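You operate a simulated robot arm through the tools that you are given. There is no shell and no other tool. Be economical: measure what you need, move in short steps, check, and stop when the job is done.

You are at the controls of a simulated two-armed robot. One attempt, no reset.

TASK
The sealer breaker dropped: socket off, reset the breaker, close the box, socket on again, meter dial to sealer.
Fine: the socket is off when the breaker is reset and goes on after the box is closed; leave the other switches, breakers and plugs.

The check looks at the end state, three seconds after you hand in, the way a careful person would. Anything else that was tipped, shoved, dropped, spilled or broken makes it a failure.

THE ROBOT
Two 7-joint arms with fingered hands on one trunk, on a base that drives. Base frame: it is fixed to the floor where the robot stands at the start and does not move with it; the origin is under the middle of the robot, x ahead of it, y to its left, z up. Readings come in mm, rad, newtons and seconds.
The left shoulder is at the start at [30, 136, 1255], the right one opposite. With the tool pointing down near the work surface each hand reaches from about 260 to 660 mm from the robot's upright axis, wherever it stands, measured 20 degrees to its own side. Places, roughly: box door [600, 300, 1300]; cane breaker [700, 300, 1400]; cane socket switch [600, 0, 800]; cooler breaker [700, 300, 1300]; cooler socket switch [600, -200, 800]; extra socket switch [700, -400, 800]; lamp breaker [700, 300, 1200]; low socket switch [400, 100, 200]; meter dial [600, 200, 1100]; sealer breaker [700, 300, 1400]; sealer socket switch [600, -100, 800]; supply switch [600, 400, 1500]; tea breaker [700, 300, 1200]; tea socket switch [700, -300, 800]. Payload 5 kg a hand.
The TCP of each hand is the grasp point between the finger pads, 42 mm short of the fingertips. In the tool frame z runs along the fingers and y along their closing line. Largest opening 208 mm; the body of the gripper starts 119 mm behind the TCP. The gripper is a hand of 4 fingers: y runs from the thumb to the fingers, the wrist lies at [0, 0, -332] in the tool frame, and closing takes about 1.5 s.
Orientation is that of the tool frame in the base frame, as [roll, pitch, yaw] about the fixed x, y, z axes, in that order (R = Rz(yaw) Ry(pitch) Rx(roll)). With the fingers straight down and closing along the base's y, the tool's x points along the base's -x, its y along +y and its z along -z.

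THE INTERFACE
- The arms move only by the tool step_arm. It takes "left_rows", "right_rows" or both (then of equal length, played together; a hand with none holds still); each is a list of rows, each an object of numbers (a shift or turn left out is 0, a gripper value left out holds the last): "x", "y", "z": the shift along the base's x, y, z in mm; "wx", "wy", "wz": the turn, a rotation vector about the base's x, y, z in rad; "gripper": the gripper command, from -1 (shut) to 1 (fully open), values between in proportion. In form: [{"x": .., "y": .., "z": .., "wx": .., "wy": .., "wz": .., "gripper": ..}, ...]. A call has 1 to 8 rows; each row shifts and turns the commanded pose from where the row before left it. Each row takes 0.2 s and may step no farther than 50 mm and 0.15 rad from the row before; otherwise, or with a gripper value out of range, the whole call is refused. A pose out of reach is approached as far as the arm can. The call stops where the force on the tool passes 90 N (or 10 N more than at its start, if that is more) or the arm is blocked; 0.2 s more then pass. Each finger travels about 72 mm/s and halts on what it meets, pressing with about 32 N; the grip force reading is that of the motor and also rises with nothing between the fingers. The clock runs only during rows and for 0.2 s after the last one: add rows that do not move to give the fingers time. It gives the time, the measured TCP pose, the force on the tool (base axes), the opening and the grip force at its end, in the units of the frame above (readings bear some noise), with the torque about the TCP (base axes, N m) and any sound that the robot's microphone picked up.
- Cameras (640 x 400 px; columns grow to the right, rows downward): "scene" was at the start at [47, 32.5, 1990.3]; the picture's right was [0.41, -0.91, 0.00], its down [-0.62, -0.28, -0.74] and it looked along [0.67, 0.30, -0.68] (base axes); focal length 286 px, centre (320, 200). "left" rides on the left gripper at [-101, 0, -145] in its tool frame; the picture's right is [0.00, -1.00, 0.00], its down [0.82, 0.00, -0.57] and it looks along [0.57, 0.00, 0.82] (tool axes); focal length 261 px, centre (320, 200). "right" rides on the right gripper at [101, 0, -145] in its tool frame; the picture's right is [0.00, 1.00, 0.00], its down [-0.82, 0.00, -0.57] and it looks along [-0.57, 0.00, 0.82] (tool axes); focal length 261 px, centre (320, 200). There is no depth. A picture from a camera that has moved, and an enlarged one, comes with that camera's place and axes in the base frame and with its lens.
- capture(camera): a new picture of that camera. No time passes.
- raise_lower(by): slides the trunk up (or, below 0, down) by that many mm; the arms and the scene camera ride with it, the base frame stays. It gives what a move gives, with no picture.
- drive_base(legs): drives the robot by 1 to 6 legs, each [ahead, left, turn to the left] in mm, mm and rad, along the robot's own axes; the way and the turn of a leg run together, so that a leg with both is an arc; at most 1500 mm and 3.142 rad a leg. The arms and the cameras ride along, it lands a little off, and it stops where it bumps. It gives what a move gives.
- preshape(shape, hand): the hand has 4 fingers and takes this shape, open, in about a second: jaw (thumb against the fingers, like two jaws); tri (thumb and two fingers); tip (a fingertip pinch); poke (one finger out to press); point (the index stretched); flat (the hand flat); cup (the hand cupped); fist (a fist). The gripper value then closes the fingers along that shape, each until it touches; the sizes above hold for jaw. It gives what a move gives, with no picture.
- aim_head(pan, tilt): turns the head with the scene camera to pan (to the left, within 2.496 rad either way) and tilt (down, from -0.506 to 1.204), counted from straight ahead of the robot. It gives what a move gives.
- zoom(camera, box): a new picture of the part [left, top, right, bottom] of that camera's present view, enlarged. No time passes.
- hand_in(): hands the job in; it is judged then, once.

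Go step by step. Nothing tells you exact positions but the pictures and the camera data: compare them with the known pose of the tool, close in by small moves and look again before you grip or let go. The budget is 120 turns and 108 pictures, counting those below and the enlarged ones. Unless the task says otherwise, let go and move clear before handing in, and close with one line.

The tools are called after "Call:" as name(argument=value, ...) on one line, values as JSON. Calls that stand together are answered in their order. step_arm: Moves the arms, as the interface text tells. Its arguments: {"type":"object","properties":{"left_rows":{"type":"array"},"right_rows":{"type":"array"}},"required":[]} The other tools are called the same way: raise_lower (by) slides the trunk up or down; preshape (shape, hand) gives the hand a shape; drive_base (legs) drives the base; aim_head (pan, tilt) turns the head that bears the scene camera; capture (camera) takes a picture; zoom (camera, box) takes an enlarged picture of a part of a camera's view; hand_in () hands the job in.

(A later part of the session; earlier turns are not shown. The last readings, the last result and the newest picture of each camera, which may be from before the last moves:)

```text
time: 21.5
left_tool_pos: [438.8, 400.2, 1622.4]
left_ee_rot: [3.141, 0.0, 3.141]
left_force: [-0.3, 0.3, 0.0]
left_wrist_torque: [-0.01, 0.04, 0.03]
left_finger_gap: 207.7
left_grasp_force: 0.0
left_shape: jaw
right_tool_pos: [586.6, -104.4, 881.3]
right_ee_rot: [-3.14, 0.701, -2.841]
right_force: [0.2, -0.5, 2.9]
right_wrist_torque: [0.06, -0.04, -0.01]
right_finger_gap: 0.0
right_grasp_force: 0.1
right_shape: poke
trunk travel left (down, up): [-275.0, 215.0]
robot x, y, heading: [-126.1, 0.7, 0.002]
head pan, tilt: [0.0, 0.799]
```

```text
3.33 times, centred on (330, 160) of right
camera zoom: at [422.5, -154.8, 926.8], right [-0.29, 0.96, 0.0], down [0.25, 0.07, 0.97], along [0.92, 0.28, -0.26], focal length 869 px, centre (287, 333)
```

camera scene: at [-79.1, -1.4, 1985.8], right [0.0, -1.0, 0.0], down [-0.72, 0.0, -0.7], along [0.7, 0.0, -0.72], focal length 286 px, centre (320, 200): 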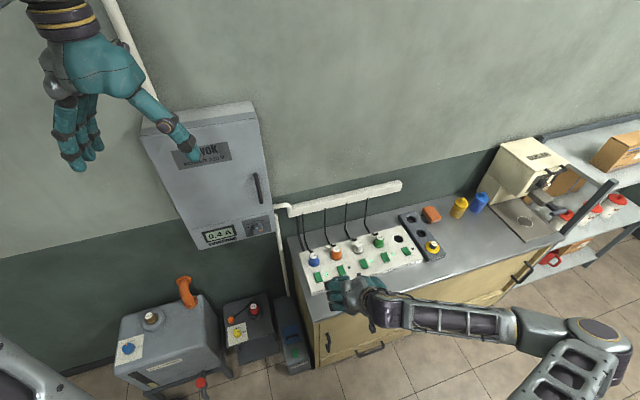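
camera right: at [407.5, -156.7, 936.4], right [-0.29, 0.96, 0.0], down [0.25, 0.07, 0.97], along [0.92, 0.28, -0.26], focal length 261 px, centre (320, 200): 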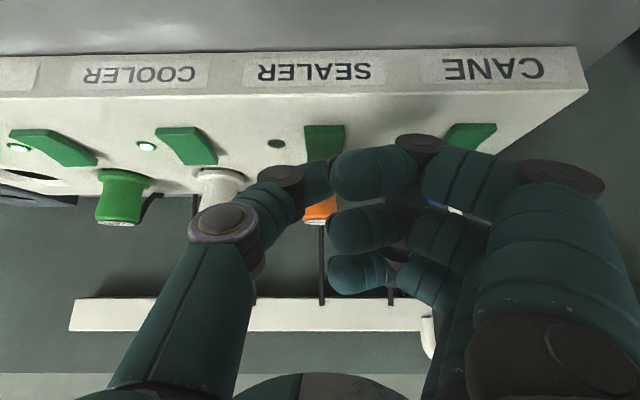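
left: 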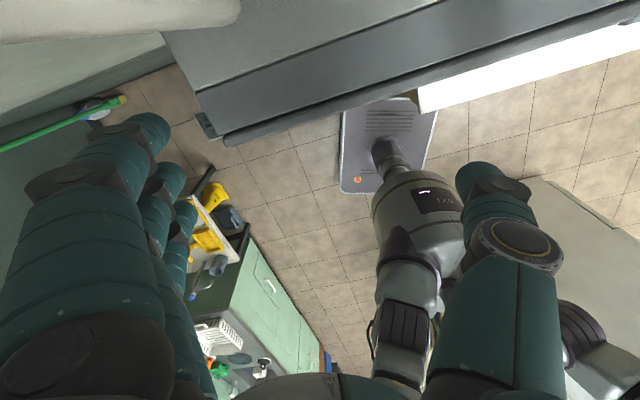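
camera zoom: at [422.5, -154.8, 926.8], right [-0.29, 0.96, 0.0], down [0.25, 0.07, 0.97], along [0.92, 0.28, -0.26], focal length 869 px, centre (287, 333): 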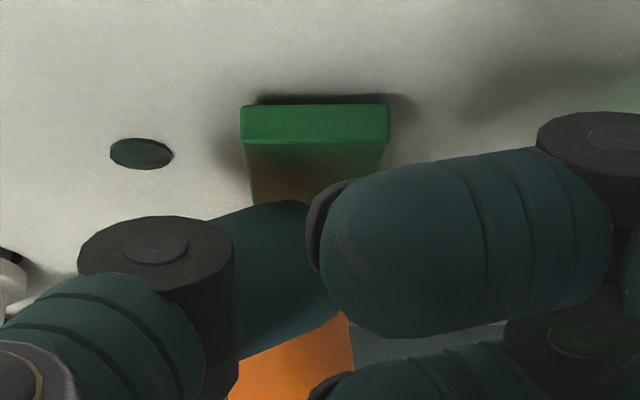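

The near end has risen — it flipped. A small extra press, then lift and check.

Call:
step_arm(right_rows=[{"z": -3}, {}])

Call:
step_arm(right_rows=[{"z": 20}, {"z": 40}, {"z": 40, "x": -20}, {"x": -40}, {}])

Call:
zoom(camera="right", box=[230, 20, 470, 170])

```text
time: 22.1
left_tool_pos: [438.6, 400.3, 1622.6]
left_ee_rot: [-3.141, 0.0, 3.141]
left_force: [-0.2, -0.6, 0.5]
left_wrist_torque: [0.01, -0.06, 0.01]
left_finger_gap: 207.8
left_grasp_force: 0.0
left_shape: jaw
right_tool_pos: [586.8, -105.3, 880.6]
right_ee_rot: [-3.14, 0.706, -2.841]
right_force: [2.0, -2.8, 24.6]
right_wrist_torque: [0.15, -0.54, -0.05]
right_finger_gap: 0.2
right_grasp_force: 0.0
right_shape: poke
trunk travel left (down, up): [-275.0, 215.0]
robot x, y, heading: [-130.6, -3.3, -0.002]
head pan, tilt: [0.0, 0.799]
```

```text
time: 23.3
left_tool_pos: [439.4, 399.9, 1619.4]
left_ee_rot: [-3.142, 0.0, 3.142]
left_force: [0.6, 0.0, -0.2]
left_wrist_torque: [-0.03, 0.08, 0.04]
left_finger_gap: 207.9
left_grasp_force: 0.0
left_shape: jaw
right_tool_pos: [528.3, -105.4, 977.7]
right_ee_rot: [3.14, 0.7, -2.844]
right_force: [0.3, 0.0, -0.1]
right_wrist_torque: [-0.03, 0.06, -0.02]
right_finger_gap: 0.2
right_grasp_force: 0.0
right_shape: poke
trunk travel left (down, up): [-275.0, 215.0]
robot x, y, heading: [-128.8, -1.2, -0.0]
head pan, tilt: [0.0, 0.799]
```

```text
2.67 times, centred on (350, 95) of right
camera zoom: at [363.2, -154.9, 1023.4], right [-0.29, 0.96, 0.0], down [0.25, 0.07, 0.97], along [0.92, 0.28, -0.26], focal length 695 px, centre (240, 480)
```

zoom: 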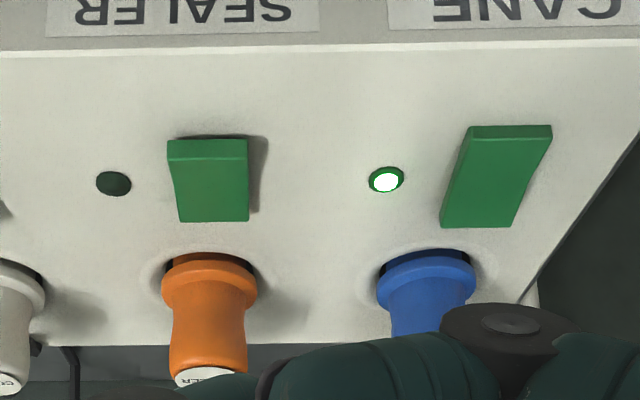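

The sealer switch is now off (far end down). Next I look at the breaker box straight on to place the handle and edges.

Call:
aim_head(pan=0.4, tilt=0.6)

Call:
capture(camera="scene")

Call:
zoom(camera="scene", box=[220, 130, 380, 280])

```text
time: 24.1
left_tool_pos: [440.4, 400.7, 1620.9]
left_ee_rot: [3.14, 0.001, -3.141]
left_force: [0.1, 0.2, 0.6]
left_wrist_torque: [0.0, 0.02, 0.0]
left_finger_gap: 207.8
left_grasp_force: 0.0
left_shape: jaw
right_tool_pos: [527.5, -104.7, 977.2]
right_ee_rot: [3.14, 0.703, -2.843]
right_force: [0.5, -0.3, -0.3]
right_wrist_torque: [0.0, 0.02, 0.01]
right_finger_gap: 0.0
right_grasp_force: 0.0
right_shape: poke
trunk travel left (down, up): [-275.0, 215.0]
robot x, y, heading: [-130.2, -0.1, -0.0]
head pan, tilt: [0.4, 0.6]
```

```text
66 pictures are left
camera scene: at [-77.1, 32.8, 2002.7], right [0.39, -0.92, 0.0], down [-0.52, -0.22, -0.82], along [0.76, 0.32, -0.57], focal length 286 px, centre (320, 200)
```

scene: 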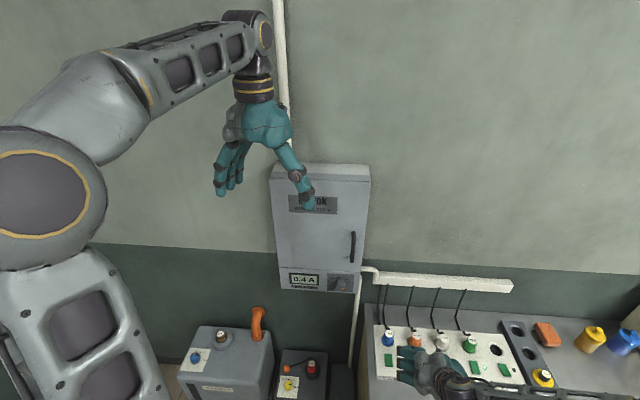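

```text
2.67 times, centred on (300, 205) of scene
camera zoom: at [-77.1, 32.8, 2002.7], right [0.39, -0.92, 0.0], down [-0.52, -0.22, -0.82], along [0.76, 0.32, -0.57], focal length 764 px, centre (373, 187)
```

zoom: 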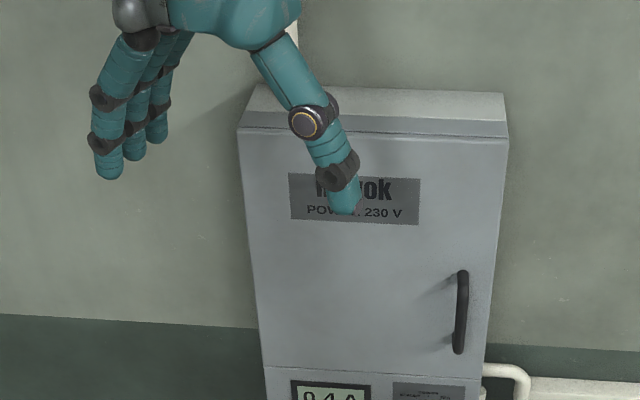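

The wall is yawed about 0.33–0.35 rad: box face from [571, 477] to [680, 184], handle bar near [637, 212, 1306], hinge on the left. I'll lift the right hand, set it to jaw, then turn the base to face the wall.

Call:
step_arm(right_rows=[{"x": -30, "z": 40}, {"x": -30, "z": 45}, {"x": -30, "z": 45}, {"x": -30, "z": 45}, {"z": 45, "wx": 0.03, "wy": -0.095}, {"z": 45, "wx": 0.03, "wy": -0.095}, {"z": 45, "wx": 0.03, "wy": -0.095}, {}])

Call:
preshape(hand="right", shape="jaw")

Call:
drive_base(legs=[[0, 30, 0.34]])

Call:
aim_head(pan=0.0, tilt=0.6)

Call:
capture(camera="scene")

Call:
capture(camera="right")

```text
refused: row 2 steps farther than a row can; nothing moved
```

```text
time: 25.0
left_tool_pos: [440.2, 399.3, 1622.4]
left_ee_rot: [-3.141, -0.001, 3.141]
left_force: [0.4, 0.6, -1.2]
left_wrist_torque: [0.0, -0.07, -0.01]
left_finger_gap: 207.9
left_grasp_force: 0.0
left_shape: jaw
right_tool_pos: [527.4, -104.9, 978.2]
right_ee_rot: [3.139, 0.702, -2.843]
right_force: [0.7, -0.5, -0.8]
right_wrist_torque: [0.03, -0.01, -0.02]
right_finger_gap: 207.9
right_grasp_force: 0.2
right_shape: jaw
trunk travel left (down, up): [-275.0, 215.0]
robot x, y, heading: [-130.8, 3.6, -0.0]
head pan, tilt: [0.4, 0.6]
```

```text
time: 26.5
left_tool_pos: [266.1, 599.4, 1622.4]
left_ee_rot: [3.141, -0.001, -2.799]
left_force: [-0.5, 0.3, 0.3]
left_wrist_torque: [-0.13, -0.04, -0.01]
left_finger_gap: 207.8
left_grasp_force: 0.0
left_shape: jaw
right_tool_pos: [518.7, 151.3, 978.3]
right_ee_rot: [3.141, 0.702, -2.499]
right_force: [-0.5, 0.5, 0.4]
right_wrist_torque: [-0.04, -0.01, -0.05]
right_finger_gap: 208.0
right_grasp_force: 0.0
right_shape: jaw
trunk travel left (down, up): [-275.0, 215.0]
robot x, y, heading: [-135.4, 27.4, 0.341]
head pan, tilt: [0.4, 0.6]
```

```text
time: 27.4
left_tool_pos: [266.7, 598.5, 1622.3]
left_ee_rot: [-3.141, -0.001, -2.8]
left_force: [0.2, -0.1, -0.8]
left_wrist_torque: [0.0, 0.0, -0.02]
left_finger_gap: 207.9
left_grasp_force: 0.1
left_shape: jaw
right_tool_pos: [519.9, 150.9, 979.3]
right_ee_rot: [3.14, 0.702, -2.501]
right_force: [-0.3, 0.2, 0.4]
right_wrist_torque: [0.05, 0.0, 0.02]
right_finger_gap: 207.7
right_grasp_force: 0.1
right_shape: jaw
trunk travel left (down, up): [-275.0, 215.0]
robot x, y, heading: [-137.5, 29.4, 0.342]
head pan, tilt: [0.0, 0.6]
```

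```text
64 pictures are left
camera scene: at [-78.6, 47.6, 2002.7], right [0.34, -0.94, 0.0], down [-0.53, -0.19, -0.82], along [0.78, 0.28, -0.57], focal length 286 px, centre (320, 200)
```

scene: 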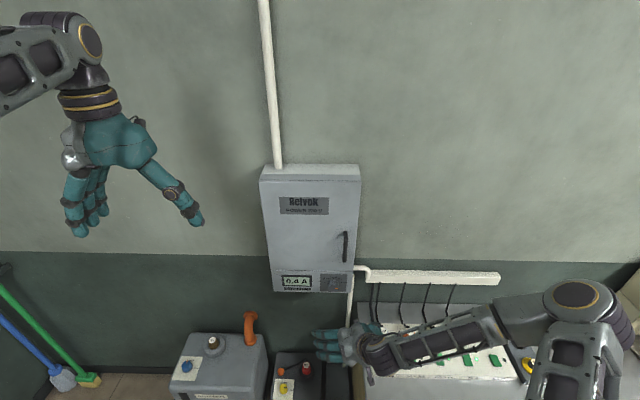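

```text
63 pictures are left
camera right: at [381.4, 48.8, 1023.5], right [-0.6, 0.8, 0.0], down [0.21, 0.15, 0.97], along [0.78, 0.58, -0.26], focal length 261 px, centre (320, 200)
```

right: 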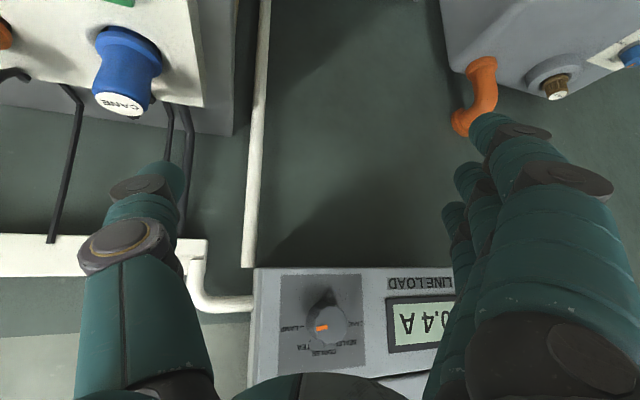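

The lift was refused but the turn went through cleanly; the box is now square to the robot. Now I retract and raise the right hand (open jaw), turning it to point into the wall.

Call:
step_arm(right_rows=[{"x": -32, "y": -12, "z": 35, "wz": -0.1}, {"x": -32, "y": -12, "z": 35, "wz": -0.1}, {"x": -26, "y": -10, "z": 40, "wz": -0.1}, {"z": 49, "wx": 0.033, "wy": -0.094}, {"z": 49, "wx": 0.033, "wy": -0.094}, {"z": 49, "wx": 0.033, "wy": -0.094}, {"z": 49, "wx": 0.017, "wy": -0.05}, {"z": 49}])

Call:
zoom(camera="scene", box=[230, 150, 400, 310])

Call:
capture(camera="right")

```text
time: 29.2
left_tool_pos: [262.9, 600.3, 1622.7]
left_ee_rot: [-3.141, 0.004, -2.798]
left_force: [-2.1, 1.1, 1.2]
left_wrist_torque: [-0.06, -0.29, 0.03]
left_finger_gap: 208.1
left_grasp_force: 0.0
left_shape: jaw
right_tool_pos: [495.7, 172.5, 1326.9]
right_ee_rot: [-3.136, 1.055, -2.793]
right_force: [-2.2, 0.4, -1.1]
right_wrist_torque: [0.02, -0.11, -0.09]
right_finger_gap: 208.0
right_grasp_force: 0.0
right_shape: jaw
right hand out of reach, approached as far as the arm can: row 3, 4, 5, 6, 7
trunk travel left (down, up): [-275.0, 215.0]
robot x, y, heading: [-135.3, 32.5, 0.341]
head pan, tilt: [0.0, 0.6]
```

```text
2.50 times, centred on (315, 230) of scene
camera zoom: at [-83.7, 48.9, 2002.9], right [0.34, -0.94, 0.0], down [-0.53, -0.19, -0.83], along [0.78, 0.28, -0.56], focal length 716 px, centre (332, 125)
```

zoom: 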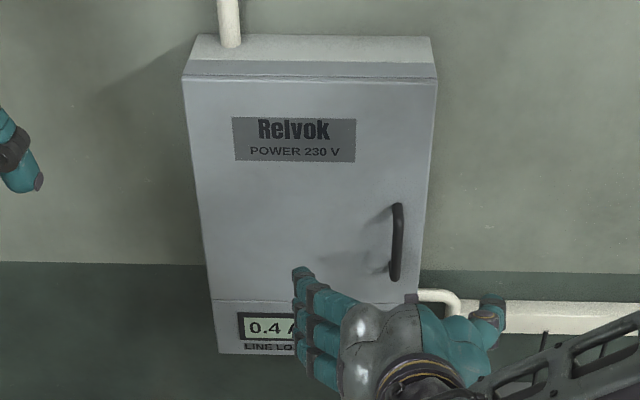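

```text
61 pictures are left
camera right: at [328.9, 113.6, 1310.9], right [-0.33, 0.94, 0.0], down [-0.09, -0.03, 1.0], along [0.94, 0.33, 0.09], focal length 261 px, centre (320, 200)
```

right: 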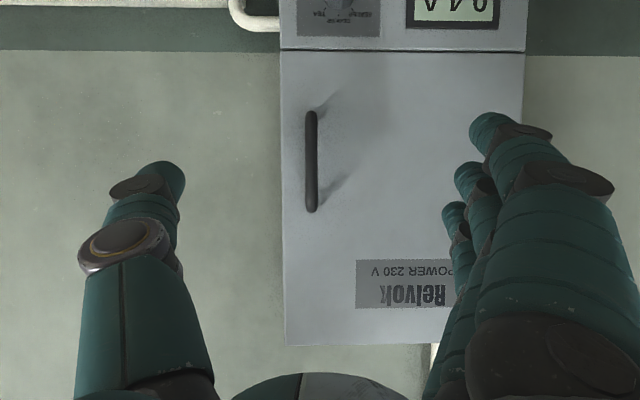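

Good view: the handle bar is centred between thumb and fingers, at about [638, 211, 1295]. I move in most of the way and look again.

Call:
step_arm(right_rows=[{"x": 28, "y": 6, "z": -6}, {"x": 28, "y": 6, "z": -6}, {"x": 28, "y": 7, "z": -6}, {}])

Call:
capture(camera="right")

Call:
zoom(camera="scene", box=[230, 150, 400, 310])

```text
time: 30.2
left_tool_pos: [265.6, 597.5, 1621.8]
left_ee_rot: [-3.141, 0.003, -2.801]
left_force: [-1.6, 0.3, -0.4]
left_wrist_torque: [0.01, -0.1, 0.07]
left_finger_gap: 207.7
left_grasp_force: 0.1
left_shape: jaw
right_tool_pos: [581.0, 190.1, 1307.5]
right_ee_rot: [-3.139, 1.054, -2.795]
right_force: [-0.9, 0.6, 0.5]
right_wrist_torque: [-0.04, -0.01, -0.01]
right_finger_gap: 207.9
right_grasp_force: 0.0
right_shape: jaw
trunk travel left (down, up): [-275.0, 215.0]
robot x, y, heading: [-132.0, 33.2, 0.341]
head pan, tilt: [0.0, 0.6]
```

```text
60 pictures are left
camera right: at [414.9, 131.5, 1291.0], right [-0.33, 0.94, 0.0], down [-0.09, -0.03, 1.0], along [0.94, 0.33, 0.09], focal length 261 px, centre (320, 200)
```

right: 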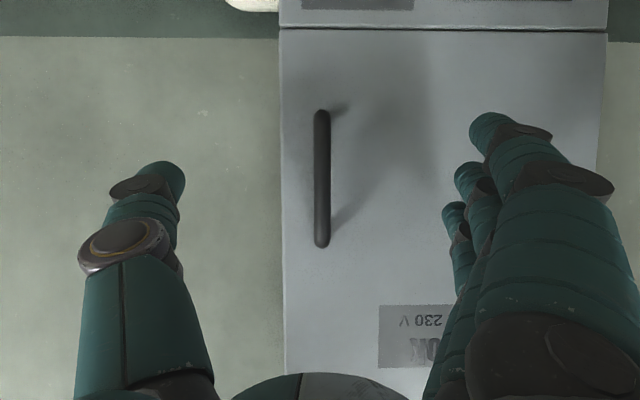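

```text
2.50 times, centred on (315, 230) of scene
camera zoom: at [-80.6, 47.7, 2002.8], right [0.34, -0.94, 0.0], down [-0.53, -0.19, -0.83], along [0.78, 0.28, -0.56], focal length 716 px, centre (332, 125)
```

zoom: 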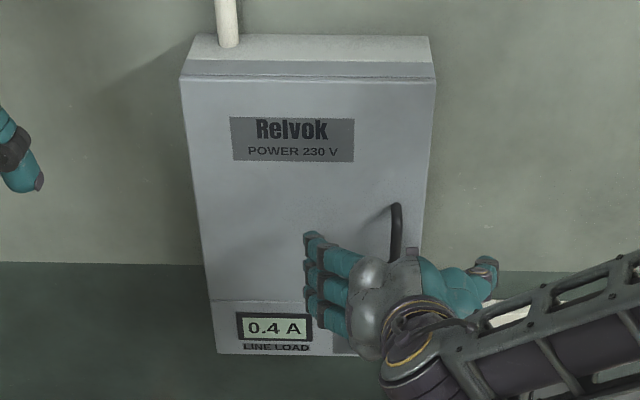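

The bar is level with the fingertips and centred. I advance 18 mm more and close.

Call:
step_arm(right_rows=[{"x": 9, "y": 3}, {"x": 8, "y": 3}, {}])

Call:
step_arm(right_rows=[{"gripper": -0.5}, {}, {}, {}, {}, {"gripper": -1}, {}, {}])

Call:
capture(camera="right")

```text
time: 31.0
left_tool_pos: [266.5, 598.7, 1621.3]
left_ee_rot: [-3.14, -0.001, -2.799]
left_force: [0.1, -0.9, 0.7]
left_wrist_torque: [-0.04, 0.0, 0.02]
left_finger_gap: 207.9
left_grasp_force: 0.1
left_shape: jaw
right_tool_pos: [599.6, 195.8, 1305.9]
right_ee_rot: [-3.137, 1.052, -2.798]
right_force: [-0.3, -0.6, 0.2]
right_wrist_torque: [0.05, -0.02, 0.03]
right_finger_gap: 207.9
right_grasp_force: 0.0
right_shape: jaw
trunk travel left (down, up): [-275.0, 215.0]
robot x, y, heading: [-134.2, 30.4, 0.346]
head pan, tilt: [0.0, 0.6]
```

```text
time: 32.8
left_tool_pos: [267.6, 598.4, 1621.0]
left_ee_rot: [3.142, 0.0, -2.8]
left_force: [0.0, -1.6, -0.4]
left_wrist_torque: [-0.01, 0.0, 0.01]
left_finger_gap: 207.9
left_grasp_force: 0.1
left_shape: jaw
right_tool_pos: [599.9, 194.9, 1305.4]
right_ee_rot: [-3.139, 1.053, -2.798]
right_force: [0.4, -2.2, 0.4]
right_wrist_torque: [-0.23, 0.0, 0.04]
right_finger_gap: 1.7
right_grasp_force: 25.0
right_shape: jaw
trunk travel left (down, up): [-275.0, 215.0]
robot x, y, heading: [-136.6, 25.9, 0.344]
head pan, tilt: [0.0, 0.6]
```

```text
58 pictures are left
camera right: at [432.9, 136.7, 1290.0], right [-0.33, 0.94, 0.0], down [-0.08, -0.03, 1.0], along [0.94, 0.33, 0.09], focal length 261 px, centre (320, 200)
```

right: 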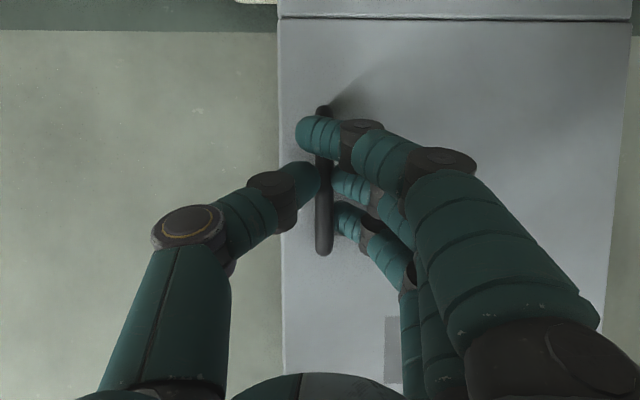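

The index finger slid in front of the bar; only thumb and two fingers flank it. I'll open, back out, level the hand more, and regrip slightly deeper.

Call:
step_arm(right_rows=[{"gripper": 1}, {}, {}, {}, {}, {}, {}, {}])

Call:
step_arm(right_rows=[{"x": -28, "y": -10}, {"z": -3, "wx": 0.033, "wy": -0.094}, {"z": -2, "wx": 0.033, "wy": -0.094}, {"wx": 0.033, "wy": -0.094}, {"x": 17, "y": 6}, {"x": 17, "y": 6}, {}])

Call:
capture(camera="right")

```text
time: 34.6
left_tool_pos: [266.4, 598.2, 1621.7]
left_ee_rot: [3.139, 0.0, -2.799]
left_force: [-0.2, 0.0, -0.4]
left_wrist_torque: [0.03, 0.0, 0.01]
left_finger_gap: 207.7
left_grasp_force: 0.1
left_shape: jaw
right_tool_pos: [598.3, 195.7, 1305.8]
right_ee_rot: [-3.137, 1.053, -2.797]
right_force: [-0.7, -0.3, -0.2]
right_wrist_torque: [0.06, -0.01, -0.01]
right_finger_gap: 208.0
right_grasp_force: 0.1
right_shape: jaw
trunk travel left (down, up): [-275.0, 215.0]
robot x, y, heading: [-138.1, 30.8, 0.339]
head pan, tilt: [0.0, 0.6]
```

```text
time: 36.2
left_tool_pos: [267.6, 597.6, 1621.4]
left_ee_rot: [-3.141, -0.001, -2.798]
left_force: [-0.2, -0.3, -0.4]
left_wrist_torque: [0.06, 0.0, -0.02]
left_finger_gap: 207.8
left_grasp_force: 0.0
left_shape: jaw
right_tool_pos: [607.1, 198.9, 1301.4]
right_ee_rot: [-3.13, 1.354, -2.79]
right_force: [-0.6, 0.0, 0.1]
right_wrist_torque: [0.04, 0.0, 0.05]
right_finger_gap: 207.8
right_grasp_force: 0.1
right_shape: jaw
trunk travel left (down, up): [-275.0, 215.0]
robot x, y, heading: [-135.3, 29.4, 0.34]
head pan, tilt: [0.0, 0.6]
```

```text
57 pictures are left
camera right: at [450.8, 143.5, 1234.3], right [-0.33, 0.94, 0.0], down [-0.36, -0.13, 0.93], along [0.87, 0.31, 0.38], focal length 261 px, centre (320, 200)
```

right: 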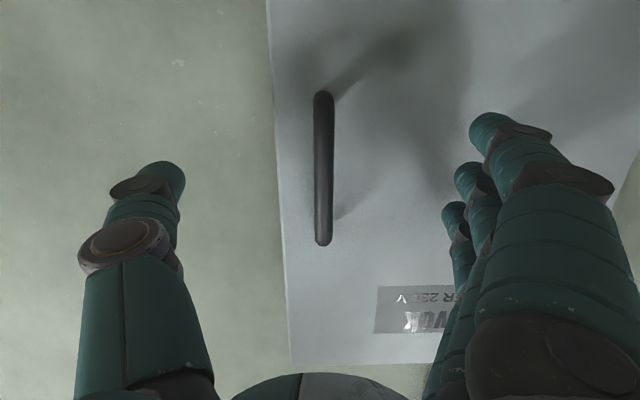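

Hand is level and no contact. Close now.

Call:
step_arm(right_rows=[{"gripper": -1}, {}, {}, {}, {}, {}, {}, {}])

Call:
capture(camera="right")

```text
time: 38.0
left_tool_pos: [266.9, 598.3, 1621.1]
left_ee_rot: [-3.141, 0.0, -2.8]
left_force: [0.3, 0.2, -0.2]
left_wrist_torque: [-0.01, -0.02, 0.01]
left_finger_gap: 207.6
left_grasp_force: 0.1
left_shape: jaw
right_tool_pos: [605.1, 198.3, 1302.1]
right_ee_rot: [-3.129, 1.352, -2.787]
right_force: [0.0, 0.5, -0.1]
right_wrist_torque: [0.0, 0.1, 0.06]
right_finger_gap: 8.9
right_grasp_force: 32.0
right_shape: jaw
trunk travel left (down, up): [-275.0, 215.0]
robot x, y, heading: [-132.1, 25.2, 0.341]
head pan, tilt: [0.0, 0.6]
```

```text
56 pictures are left
camera right: at [450.5, 144.0, 1234.4], right [-0.33, 0.94, 0.0], down [-0.36, -0.13, 0.93], along [0.87, 0.31, 0.38], focal length 261 px, centre (320, 200)
```

right: 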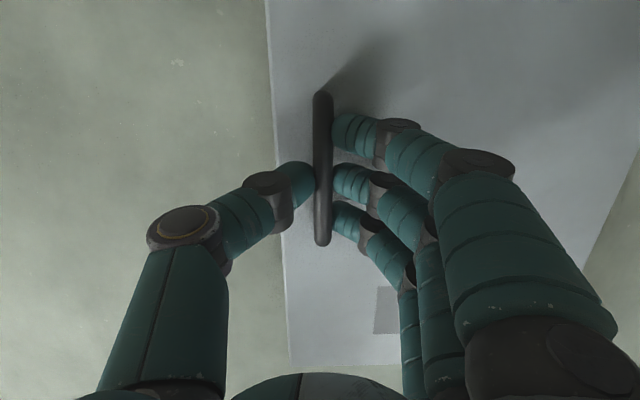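

Firm grip on the handle (8.9 mm, 32 N). Now pull along the door's arc, small step first.

Call:
step_arm(right_rows=[{"x": -14, "y": -2, "wz": -0.05}, {"x": -14, "y": -1, "wz": -0.05}, {}])

Call:
zoom(camera="scene", box=[230, 150, 400, 310])

```text
time: 38.8
left_tool_pos: [267.3, 599.9, 1621.4]
left_ee_rot: [-3.141, -0.002, -2.8]
left_force: [-0.1, -0.9, 0.3]
left_wrist_torque: [0.01, 0.02, 0.01]
left_finger_gap: 208.1
left_grasp_force: 0.0
left_shape: jaw
right_tool_pos: [577.7, 196.6, 1302.1]
right_ee_rot: [-3.129, 1.351, -2.887]
right_force: [0.1, 5.6, -2.7]
right_wrist_torque: [0.03, 0.21, 0.24]
right_finger_gap: 8.5
right_grasp_force: 31.9
right_shape: jaw
trunk travel left (down, up): [-275.0, 215.0]
robot x, y, heading: [-135.1, 29.3, 0.338]
head pan, tilt: [0.0, 0.6]
```

```text
2.50 times, centred on (315, 230) of scene
camera zoom: at [-78.3, 48.8, 2002.6], right [0.34, -0.94, 0.0], down [-0.53, -0.19, -0.82], along [0.78, 0.28, -0.57], focal length 716 px, centre (332, 125)
```

zoom: 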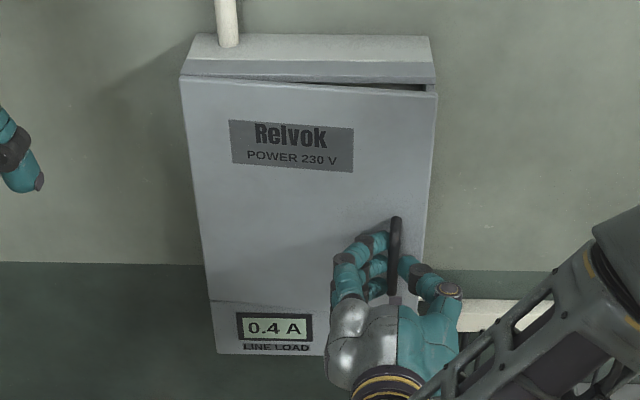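

The door is opening with little force. Continue along the arc.

Call:
step_arm(right_rows=[{"x": -28, "y": 1, "wz": -0.1}, {"x": -28, "y": 4, "wz": -0.1}, {"x": -27, "y": 6, "wz": -0.1}, {}])

Call:
step_arm(right_rows=[{"x": -26.5, "y": 9, "wz": -0.1}, {"x": -25.5, "y": 12, "wz": -0.1}, {"x": -24.5, "y": 14, "wz": -0.1}, {}])

Call:
capture(camera="scene")

```text
time: 39.8
left_tool_pos: [267.9, 597.8, 1621.7]
left_ee_rot: [-3.141, 0.002, -2.799]
left_force: [0.5, -0.2, 0.3]
left_wrist_torque: [0.13, 0.07, 0.01]
left_finger_gap: 207.5
left_grasp_force: 0.1
left_shape: jaw
right_tool_pos: [495.5, 206.9, 1300.2]
right_ee_rot: [-3.134, 1.351, 3.09]
right_force: [1.8, 5.8, -0.8]
right_wrist_torque: [0.14, 0.23, 0.28]
right_finger_gap: 8.0
right_grasp_force: 32.0
right_shape: jaw
trunk travel left (down, up): [-275.0, 215.0]
robot x, y, heading: [-136.1, 27.4, 0.342]
head pan, tilt: [0.0, 0.6]
```

```text
time: 40.8
left_tool_pos: [269.3, 596.9, 1622.3]
left_ee_rot: [3.14, 0.0, -2.799]
left_force: [0.5, 0.1, 0.2]
left_wrist_torque: [0.09, 0.11, 0.01]
left_finger_gap: 207.9
left_grasp_force: 0.1
left_shape: jaw
right_tool_pos: [419.8, 241.4, 1302.9]
right_ee_rot: [-3.134, 1.353, 2.787]
right_force: [2.3, 2.5, 2.7]
right_wrist_torque: [0.14, 0.15, 0.2]
right_finger_gap: 8.5
right_grasp_force: 31.7
right_shape: jaw
trunk travel left (down, up): [-275.0, 215.0]
robot x, y, heading: [-137.6, 31.1, 0.344]
head pan, tilt: [0.0, 0.6]
```

```text
54 pictures are left
camera scene: at [-77.3, 46.9, 2002.7], right [0.34, -0.94, 0.0], down [-0.53, -0.19, -0.82], along [0.78, 0.28, -0.57], focal length 286 px, centre (320, 200)
```

scene: 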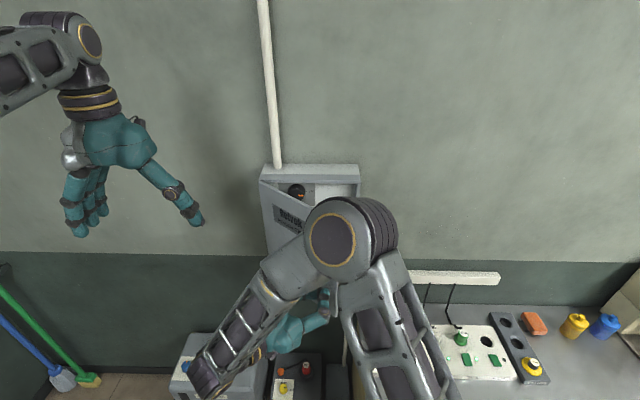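

Door is about 40° open. Two more arc steps, then I check.

Call:
step_arm(right_rows=[{"x": -22.6, "y": 16.3, "wz": -0.1}, {"x": -21, "y": 18.5, "wz": -0.1}, {"x": -19, "y": 20.5, "wz": -0.1}, {}])

Call:
capture(camera="right")

Call:
zoom(camera="scene", box=[170, 140, 430, 390])

```text
time: 41.8
left_tool_pos: [267.4, 597.4, 1621.9]
left_ee_rot: [-3.141, 0.0, -2.797]
left_force: [0.5, -0.3, 0.1]
left_wrist_torque: [0.13, 0.06, -0.01]
left_finger_gap: 208.1
left_grasp_force: 0.0
left_shape: jaw
right_tool_pos: [357.3, 295.9, 1300.7]
right_ee_rot: [-3.127, 1.351, 2.495]
right_force: [-0.4, -1.8, -1.1]
right_wrist_torque: [0.31, 0.22, 0.02]
right_finger_gap: 8.5
right_grasp_force: 32.1
right_shape: jaw
trunk travel left (down, up): [-275.0, 215.0]
robot x, y, heading: [-137.2, 29.3, 0.343]
head pan, tilt: [0.0, 0.6]
```

```text
53 pictures are left
camera right: at [226.4, 396.2, 1234.6], right [0.61, 0.79, 0.0], down [-0.3, 0.23, 0.93], along [0.73, -0.57, 0.38], focal length 261 px, centre (320, 200)
```

right: 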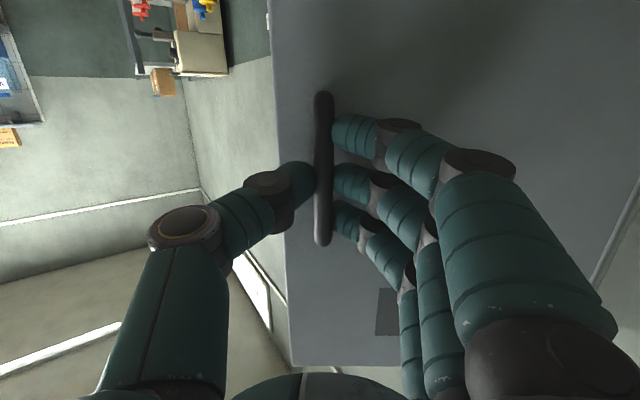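

```text
1.60 times, centred on (300, 265) of scene
camera zoom: at [-78.1, 46.5, 2002.7], right [0.34, -0.94, 0.0], down [-0.53, -0.19, -0.82], along [0.78, 0.28, -0.57], focal length 458 px, centre (352, 96)
```

zoom: 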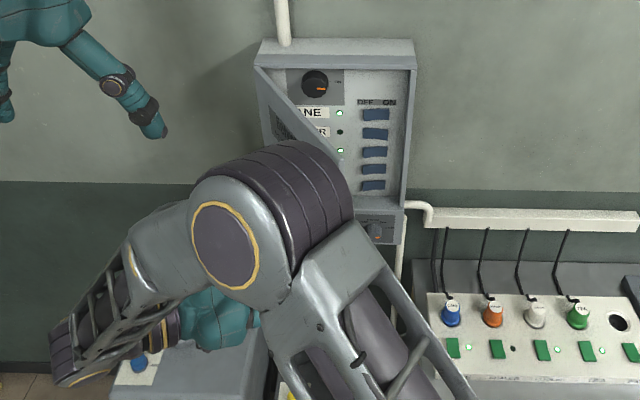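

I can see the breakers: labels left, blue toggles, OFF left / ON right. I'll open the door to about 75° for more room.

Call:
step_arm(right_rows=[{"x": -17, "y": 22.3, "wz": -0.1}, {"x": -14.7, "y": 23.8, "wz": -0.1}, {"x": -12.3, "y": 25.2, "wz": -0.1}, {}])

Call:
capture(camera="scene")

```text
time: 42.8
left_tool_pos: [266.0, 598.5, 1621.1]
left_ee_rot: [3.141, 0.0, -2.799]
left_force: [0.1, -0.7, -0.2]
left_wrist_torque: [0.1, 0.04, 0.02]
left_finger_gap: 207.6
left_grasp_force: 0.0
left_shape: jaw
right_tool_pos: [311.4, 368.4, 1300.6]
right_ee_rot: [-3.126, 1.351, 2.196]
right_force: [-2.4, -1.5, -4.9]
right_wrist_torque: [0.38, 0.14, -0.06]
right_finger_gap: 8.1
right_grasp_force: 32.3
right_shape: jaw
trunk travel left (down, up): [-275.0, 215.0]
robot x, y, heading: [-133.1, 30.4, 0.344]
head pan, tilt: [0.0, 0.6]
```

```text
51 pictures are left
camera scene: at [-78.6, 47.1, 2002.7], right [0.34, -0.94, 0.0], down [-0.53, -0.19, -0.82], along [0.78, 0.28, -0.57], focal length 286 px, centre (320, 200)
```

scene: 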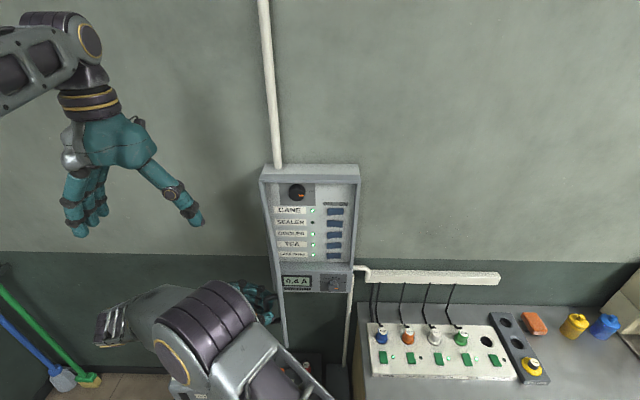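

Door is wide open. Release the handle and back straight out.

Call:
step_arm(right_rows=[{"gripper": 0.3}, {}, {}, {}, {}, {}])

Call:
step_arm(right_rows=[{"x": -14, "y": 20, "z": 5}, {"x": -23, "y": 32, "z": 8}, {"x": -23, "y": 32, "z": 8}, {}])

Call:
capture(camera="scene")

Call:
capture(camera="right")

Call:
zoom(camera="scene", box=[250, 160, 370, 300])

```text
time: 44.2
left_tool_pos: [267.0, 598.7, 1620.7]
left_ee_rot: [-3.141, 0.0, -2.8]
left_force: [-0.4, -0.2, 0.4]
left_wrist_torque: [0.01, -0.02, 0.03]
left_finger_gap: 207.6
left_grasp_force: 0.1
left_shape: jaw
right_tool_pos: [310.8, 367.7, 1301.0]
right_ee_rot: [-3.128, 1.352, 2.196]
right_force: [0.0, 0.2, 0.0]
right_wrist_torque: [0.01, -0.03, 0.04]
right_finger_gap: 134.6
right_grasp_force: 0.0
right_shape: jaw
trunk travel left (down, up): [-275.0, 215.0]
robot x, y, heading: [-135.5, 26.3, 0.344]
head pan, tilt: [0.0, 0.6]
```

```text
time: 45.2
left_tool_pos: [268.2, 599.2, 1622.0]
left_ee_rot: [-3.141, -0.001, -2.798]
left_force: [1.0, -0.8, 0.1]
left_wrist_torque: [0.05, 0.18, -0.01]
left_finger_gap: 207.9
left_grasp_force: 0.1
left_shape: jaw
right_tool_pos: [260.5, 446.7, 1321.2]
right_ee_rot: [-3.111, 1.346, 2.2]
right_force: [1.7, -0.9, 0.3]
right_wrist_torque: [-0.01, -0.01, -0.02]
right_finger_gap: 135.1
right_grasp_force: 0.1
right_shape: jaw
trunk travel left (down, up): [-275.0, 215.0]
robot x, y, heading: [-133.6, 24.9, 0.346]
head pan, tilt: [0.0, 0.6]
```

```text
50 pictures are left
camera scene: at [-76.8, 47.0, 2002.6], right [0.33, -0.94, 0.0], down [-0.53, -0.19, -0.82], along [0.78, 0.28, -0.57], focal length 286 px, centre (320, 200)
```

scene: 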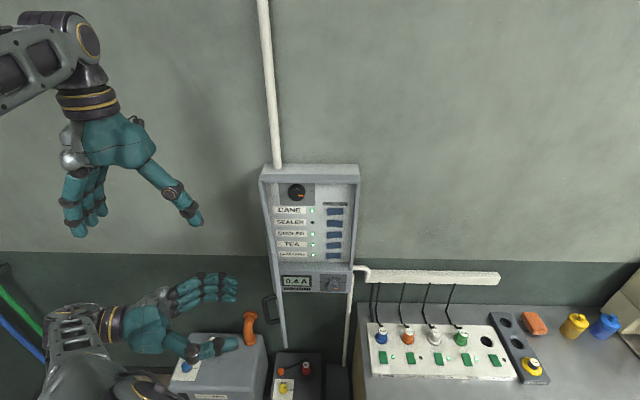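

```text
49 pictures are left
camera right: at [168.2, 581.6, 1256.1], right [0.83, 0.56, 0.0], down [-0.21, 0.31, 0.93], along [0.52, -0.77, 0.37], focal length 261 px, centre (320, 200)
```

right: 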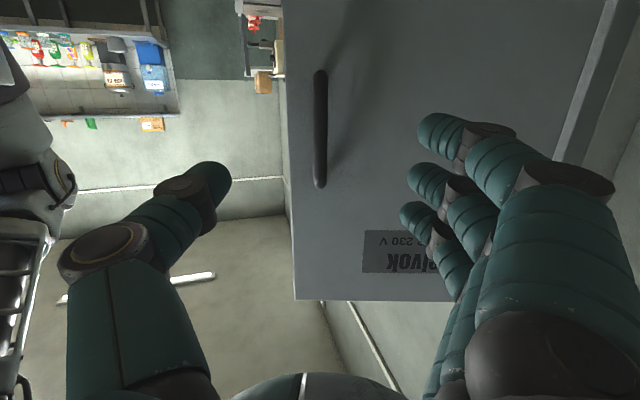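

```text
2.86 times, centred on (310, 230) of scene
camera zoom: at [-76.8, 47.0, 2002.6], right [0.33, -0.94, 0.0], down [-0.53, -0.19, -0.82], along [0.78, 0.28, -0.57], focal length 819 px, centre (349, 114)
```

zoom: 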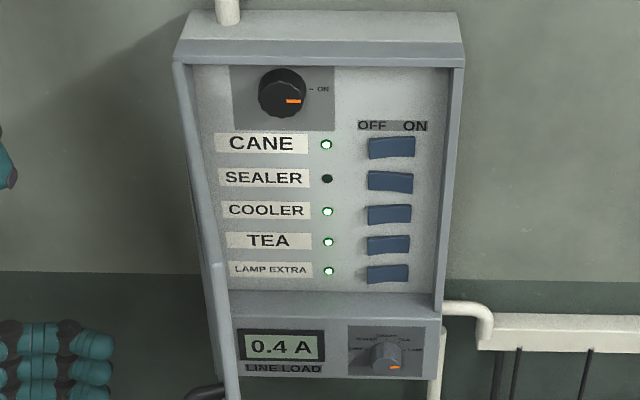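

The panel reads clearly: the sealer rocker is second from the top, its lamp dark. I'll drive back so the right hand can come around the open door safely.

Call:
drive_base(legs=[[-220, 0, 0]])

Call:
preshape(hand="right", shape="poke")

Call:
zoom(camera="scene", box=[280, 180, 360, 230])

```text
time: 46.8
left_tool_pos: [57.9, 526.1, 1622.2]
left_ee_rot: [3.141, 0.002, -2.798]
left_force: [-0.7, 0.1, 0.1]
left_wrist_torque: [0.03, -0.12, -0.02]
left_finger_gap: 207.7
left_grasp_force: 0.2
left_shape: jaw
right_tool_pos: [52.1, 375.0, 1321.2]
right_ee_rot: [-3.109, 1.352, 2.204]
right_force: [-0.4, 0.4, -0.5]
right_wrist_torque: [0.03, 0.0, 0.09]
right_finger_gap: 134.8
right_grasp_force: 0.0
right_shape: jaw
trunk travel left (down, up): [-275.0, 215.0]
robot x, y, heading: [-341.1, -44.5, 0.344]
head pan, tilt: [0.0, 0.6]
```

```text
time: 47.7
left_tool_pos: [60.0, 525.7, 1621.2]
left_ee_rot: [-3.141, -0.001, -2.798]
left_force: [1.0, -1.5, 0.7]
left_wrist_torque: [-0.03, 0.05, 0.04]
left_finger_gap: 207.6
left_grasp_force: 0.0
left_shape: jaw
right_tool_pos: [54.8, 374.7, 1320.5]
right_ee_rot: [-3.104, 1.349, 2.205]
right_force: [0.6, -0.2, -0.5]
right_wrist_torque: [0.01, -0.02, -0.08]
right_finger_gap: 0.1
right_grasp_force: 0.0
right_shape: poke
trunk travel left (down, up): [-275.0, 215.0]
robot x, y, heading: [-338.3, -43.0, 0.343]
head pan, tilt: [0.0, 0.6]
```

```text
8.00 times, centred on (320, 205) of scene
camera zoom: at [-284.2, -24.7, 2002.6], right [0.34, -0.94, 0.0], down [-0.53, -0.19, -0.82], along [0.78, 0.28, -0.57], focal length 2292 px, centre (320, 160)
```

zoom: 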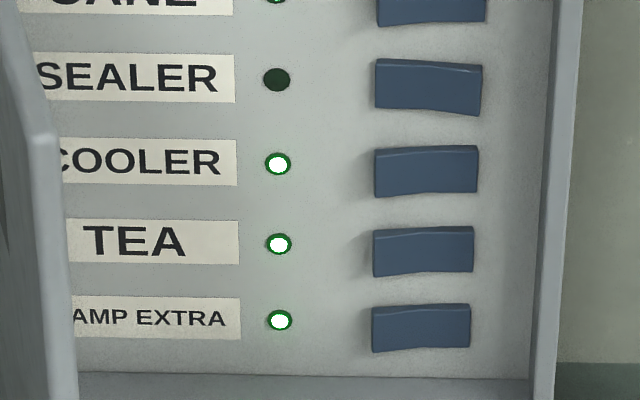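

The sealer rocker's right (ON) end sticks out, unlike the others, so I must press its right end, near [702, 252, 1350]. First I swing the right hand round to the front, clear of the door.

Call:
step_arm(right_rows=[{"x": 8, "y": -38, "z": 6, "wz": 0.145}, {"x": 8, "y": -38, "z": 6, "wz": 0.145}, {"x": 8, "y": -38, "z": 6, "wz": 0.145}, {"x": 8, "y": -38, "z": 6, "wz": 0.145}, {"x": 8, "y": -38, "z": 6, "wz": 0.145}, {"x": 8, "y": -38, "z": 6, "wz": 0.145}, {"x": 48, "y": -10, "wz": 0.145}, {"x": 48, "y": -10, "wz": 0.14}])

Call:
step_arm(right_rows=[{"x": 40, "wz": 0.13}, {"x": 40}, {}])

Call:
capture(camera="scene")

```text
time: 49.5
left_tool_pos: [66.1, 525.5, 1619.4]
left_ee_rot: [-3.141, -0.006, -2.798]
left_force: [2.6, 0.0, -1.4]
left_wrist_torque: [0.05, 0.46, 0.0]
left_finger_gap: 208.2
left_grasp_force: 0.0
left_shape: jaw
right_tool_pos: [211.9, 160.6, 1355.9]
right_ee_rot: [-3.118, 1.343, -2.935]
right_force: [2.3, -0.2, -0.8]
right_wrist_torque: [0.0, -0.02, 0.01]
right_finger_gap: 0.0
right_grasp_force: 0.1
right_shape: poke
right hand out of reach, approached as far as the arm can: row 8
trunk travel left (down, up): [-275.0, 215.0]
robot x, y, heading: [-340.8, -44.3, 0.346]
head pan, tilt: [0.0, 0.6]
```

```text
time: 50.3
left_tool_pos: [54.3, 526.9, 1623.3]
left_ee_rot: [-3.14, 0.003, -2.795]
left_force: [-2.4, -0.2, 1.5]
left_wrist_torque: [-0.08, -0.26, 0.01]
left_finger_gap: 207.9
left_grasp_force: 0.1
left_shape: jaw
right_tool_pos: [292.3, 171.3, 1360.0]
right_ee_rot: [-3.101, 1.353, -2.785]
right_force: [-1.7, 0.0, 0.9]
right_wrist_torque: [-0.02, 0.01, -0.12]
right_finger_gap: 0.3
right_grasp_force: 0.0
right_shape: poke
right hand out of reach, approached as far as the arm can: row 1
trunk travel left (down, up): [-275.0, 215.0]
robot x, y, heading: [-339.6, -46.1, 0.345]
head pan, tilt: [0.0, 0.6]
```

```text
46 pictures are left
camera scene: at [-290.1, -24.4, 2002.9], right [0.34, -0.94, 0.0], down [-0.53, -0.19, -0.83], along [0.78, 0.28, -0.56], focal length 286 px, centre (320, 200)
```

scene: 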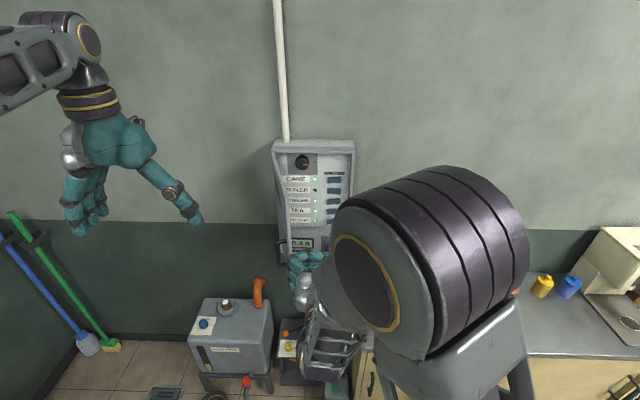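

The right hand is in front now. I shift it 60 mm right to clear the door edge, then drive forward 200 mm.

Call:
step_arm(right_rows=[{"x": 10, "y": -28}, {"x": 10, "y": -28}, {}])

Call:
drive_base(legs=[[190, 0, 0]])

Call:
capture(camera="right")

Call:
capture(camera="scene")

```text
time: 51.1
left_tool_pos: [60.6, 527.4, 1620.7]
left_ee_rot: [-3.141, -0.001, -2.795]
left_force: [-0.4, 0.5, -0.5]
left_wrist_torque: [-0.11, 0.0, 0.01]
left_finger_gap: 208.2
left_grasp_force: 0.0
left_shape: jaw
right_tool_pos: [319.5, 117.0, 1358.3]
right_ee_rot: [-3.103, 1.349, -2.789]
right_force: [0.6, 0.6, -0.5]
right_wrist_torque: [-0.03, -0.03, -0.06]
right_finger_gap: 0.0
right_grasp_force: 0.0
right_shape: poke
right hand out of reach, approached as far as the arm can: row 2
trunk travel left (down, up): [-275.0, 215.0]
robot x, y, heading: [-339.6, -45.6, 0.343]
head pan, tilt: [0.0, 0.6]
```

```text
time: 52.7
left_tool_pos: [240.1, 590.3, 1620.7]
left_ee_rot: [-3.14, 0.001, -2.794]
left_force: [1.1, 0.0, -0.2]
left_wrist_torque: [-0.02, 0.12, -0.01]
left_finger_gap: 207.7
left_grasp_force: 0.2
left_shape: jaw
right_tool_pos: [498.7, 180.7, 1357.7]
right_ee_rot: [-3.105, 1.346, -2.793]
right_force: [0.4, 0.0, -0.2]
right_wrist_torque: [0.03, -0.01, -0.02]
right_finger_gap: 0.1
right_grasp_force: 0.1
right_shape: poke
trunk travel left (down, up): [-275.0, 215.0]
robot x, y, heading: [-162.9, 19.2, 0.342]
head pan, tilt: [0.0, 0.6]
```

```text
45 pictures are left
camera right: at [342.4, 129.5, 1291.8], right [-0.31, 0.95, 0.0], down [-0.36, -0.11, 0.93], along [0.88, 0.29, 0.38], focal length 261 px, centre (320, 200)
```

right: 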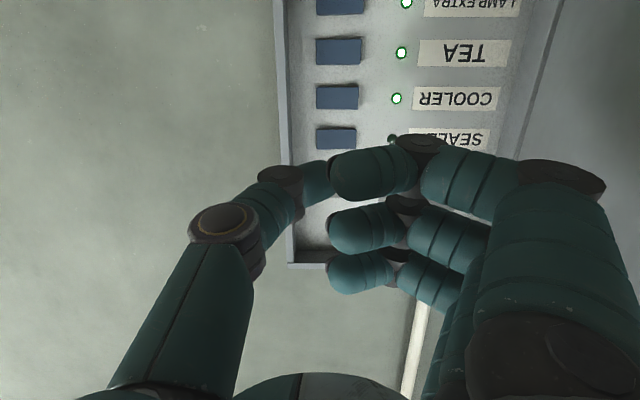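

```text
44 pictures are left
camera scene: at [-104.3, 39.7, 2002.7], right [0.34, -0.94, 0.0], down [-0.53, -0.19, -0.82], along [0.78, 0.28, -0.57], focal length 286 px, centre (320, 200)
```

scene: 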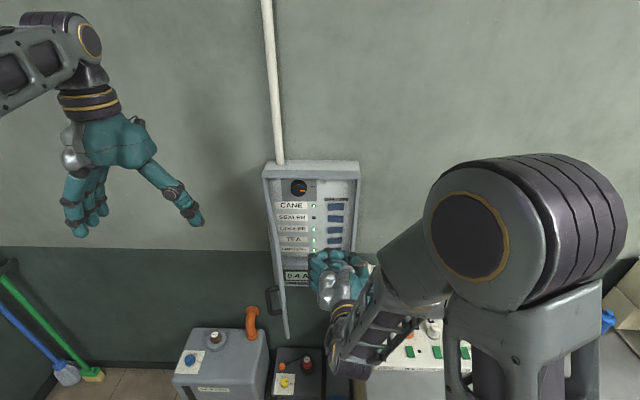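

The sealer rocker agrees with the earlier estimate: centre near [696, 270, 1351], and I want its right end at [700, 256]. I approach most of the way and look.

Call:
step_arm(right_rows=[{"x": 42, "y": 14, "z": -1}, {"x": 42, "y": 14, "z": -1}, {"x": 42, "y": 14, "z": -1}, {}])

Call:
capture(camera="right")

Call:
zoom(camera="scene", box=[250, 150, 390, 290])

```text
time: 53.7
left_tool_pos: [238.1, 591.4, 1621.5]
left_ee_rot: [-3.141, 0.002, -2.796]
left_force: [-0.9, -0.4, 0.0]
left_wrist_torque: [0.01, -0.08, -0.02]
left_finger_gap: 207.7
left_grasp_force: 0.1
left_shape: jaw
right_tool_pos: [622.9, 220.1, 1355.7]
right_ee_rot: [-3.103, 1.349, -2.791]
right_force: [-0.7, -0.1, 0.0]
right_wrist_torque: [-0.02, 0.05, -0.04]
right_finger_gap: 0.0
right_grasp_force: 0.1
right_shape: poke
trunk travel left (down, up): [-275.0, 215.0]
robot x, y, heading: [-162.4, 23.4, 0.338]
head pan, tilt: [0.0, 0.6]
```

```text
43 pictures are left
camera right: at [466.7, 170.3, 1289.1], right [-0.31, 0.95, 0.0], down [-0.36, -0.11, 0.93], along [0.88, 0.29, 0.38], focal length 261 px, centre (320, 200)
```

right: 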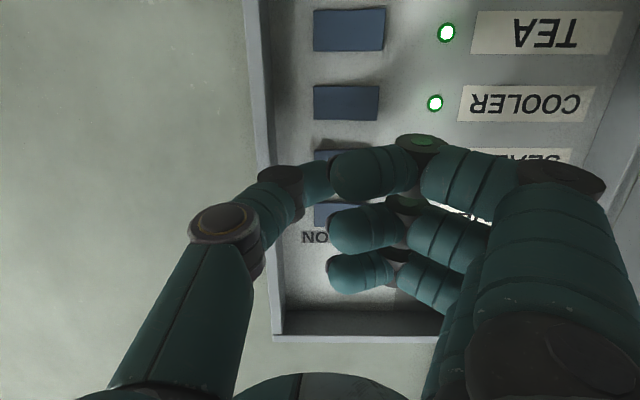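

```text
2.86 times, centred on (320, 220) of scene
camera zoom: at [-107.2, 38.8, 2002.8], right [0.34, -0.94, 0.0], down [-0.53, -0.19, -0.83], along [0.78, 0.28, -0.56], focal length 819 px, centre (320, 143)
```

zoom: 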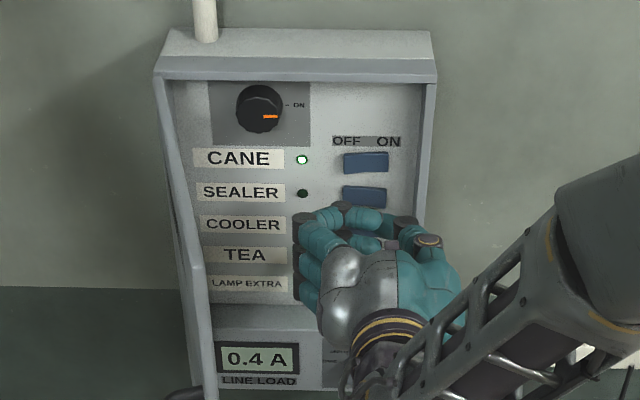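

Aligned in height. I shift a few mm right and advance in small steps until contact.

Call:
step_arm(right_rows=[{"x": 1, "y": -4}, {"x": 11, "y": 4}, {"x": 9, "y": 3.3}, {"x": 4, "y": 1.4}, {"x": 4, "y": 1.4}, {}])

Call:
capture(camera="right")

```text
time: 55.1
left_tool_pos: [238.2, 590.1, 1622.8]
left_ee_rot: [3.141, -0.001, -2.796]
left_force: [-0.2, -1.2, 0.8]
left_wrist_torque: [-0.04, 0.02, 0.01]
left_finger_gap: 207.7
left_grasp_force: 0.1
left_shape: jaw
right_tool_pos: [652.7, 228.4, 1356.2]
right_ee_rot: [-3.103, 1.349, -2.793]
right_force: [-3.0, 0.2, 0.0]
right_wrist_torque: [0.0, 0.03, -0.03]
right_finger_gap: 0.2
right_grasp_force: 0.1
right_shape: poke
trunk travel left (down, up): [-275.0, 215.0]
robot x, y, heading: [-159.2, 20.3, 0.35]
head pan, tilt: [0.0, 0.6]
```

```text
41 pictures are left
camera right: at [496.3, 177.5, 1288.8], right [-0.31, 0.95, 0.0], down [-0.36, -0.11, 0.93], along [0.88, 0.29, 0.38], focal length 261 px, centre (320, 200)
```

right: 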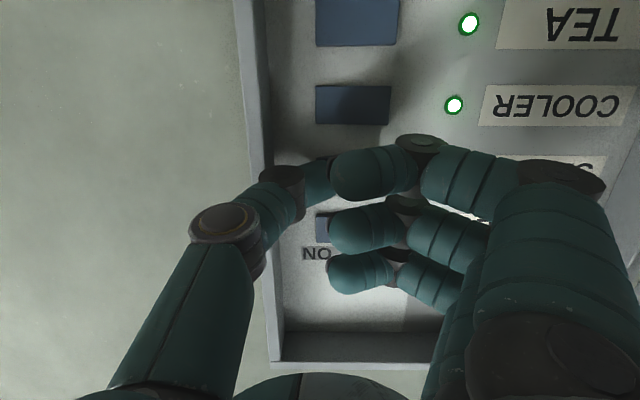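

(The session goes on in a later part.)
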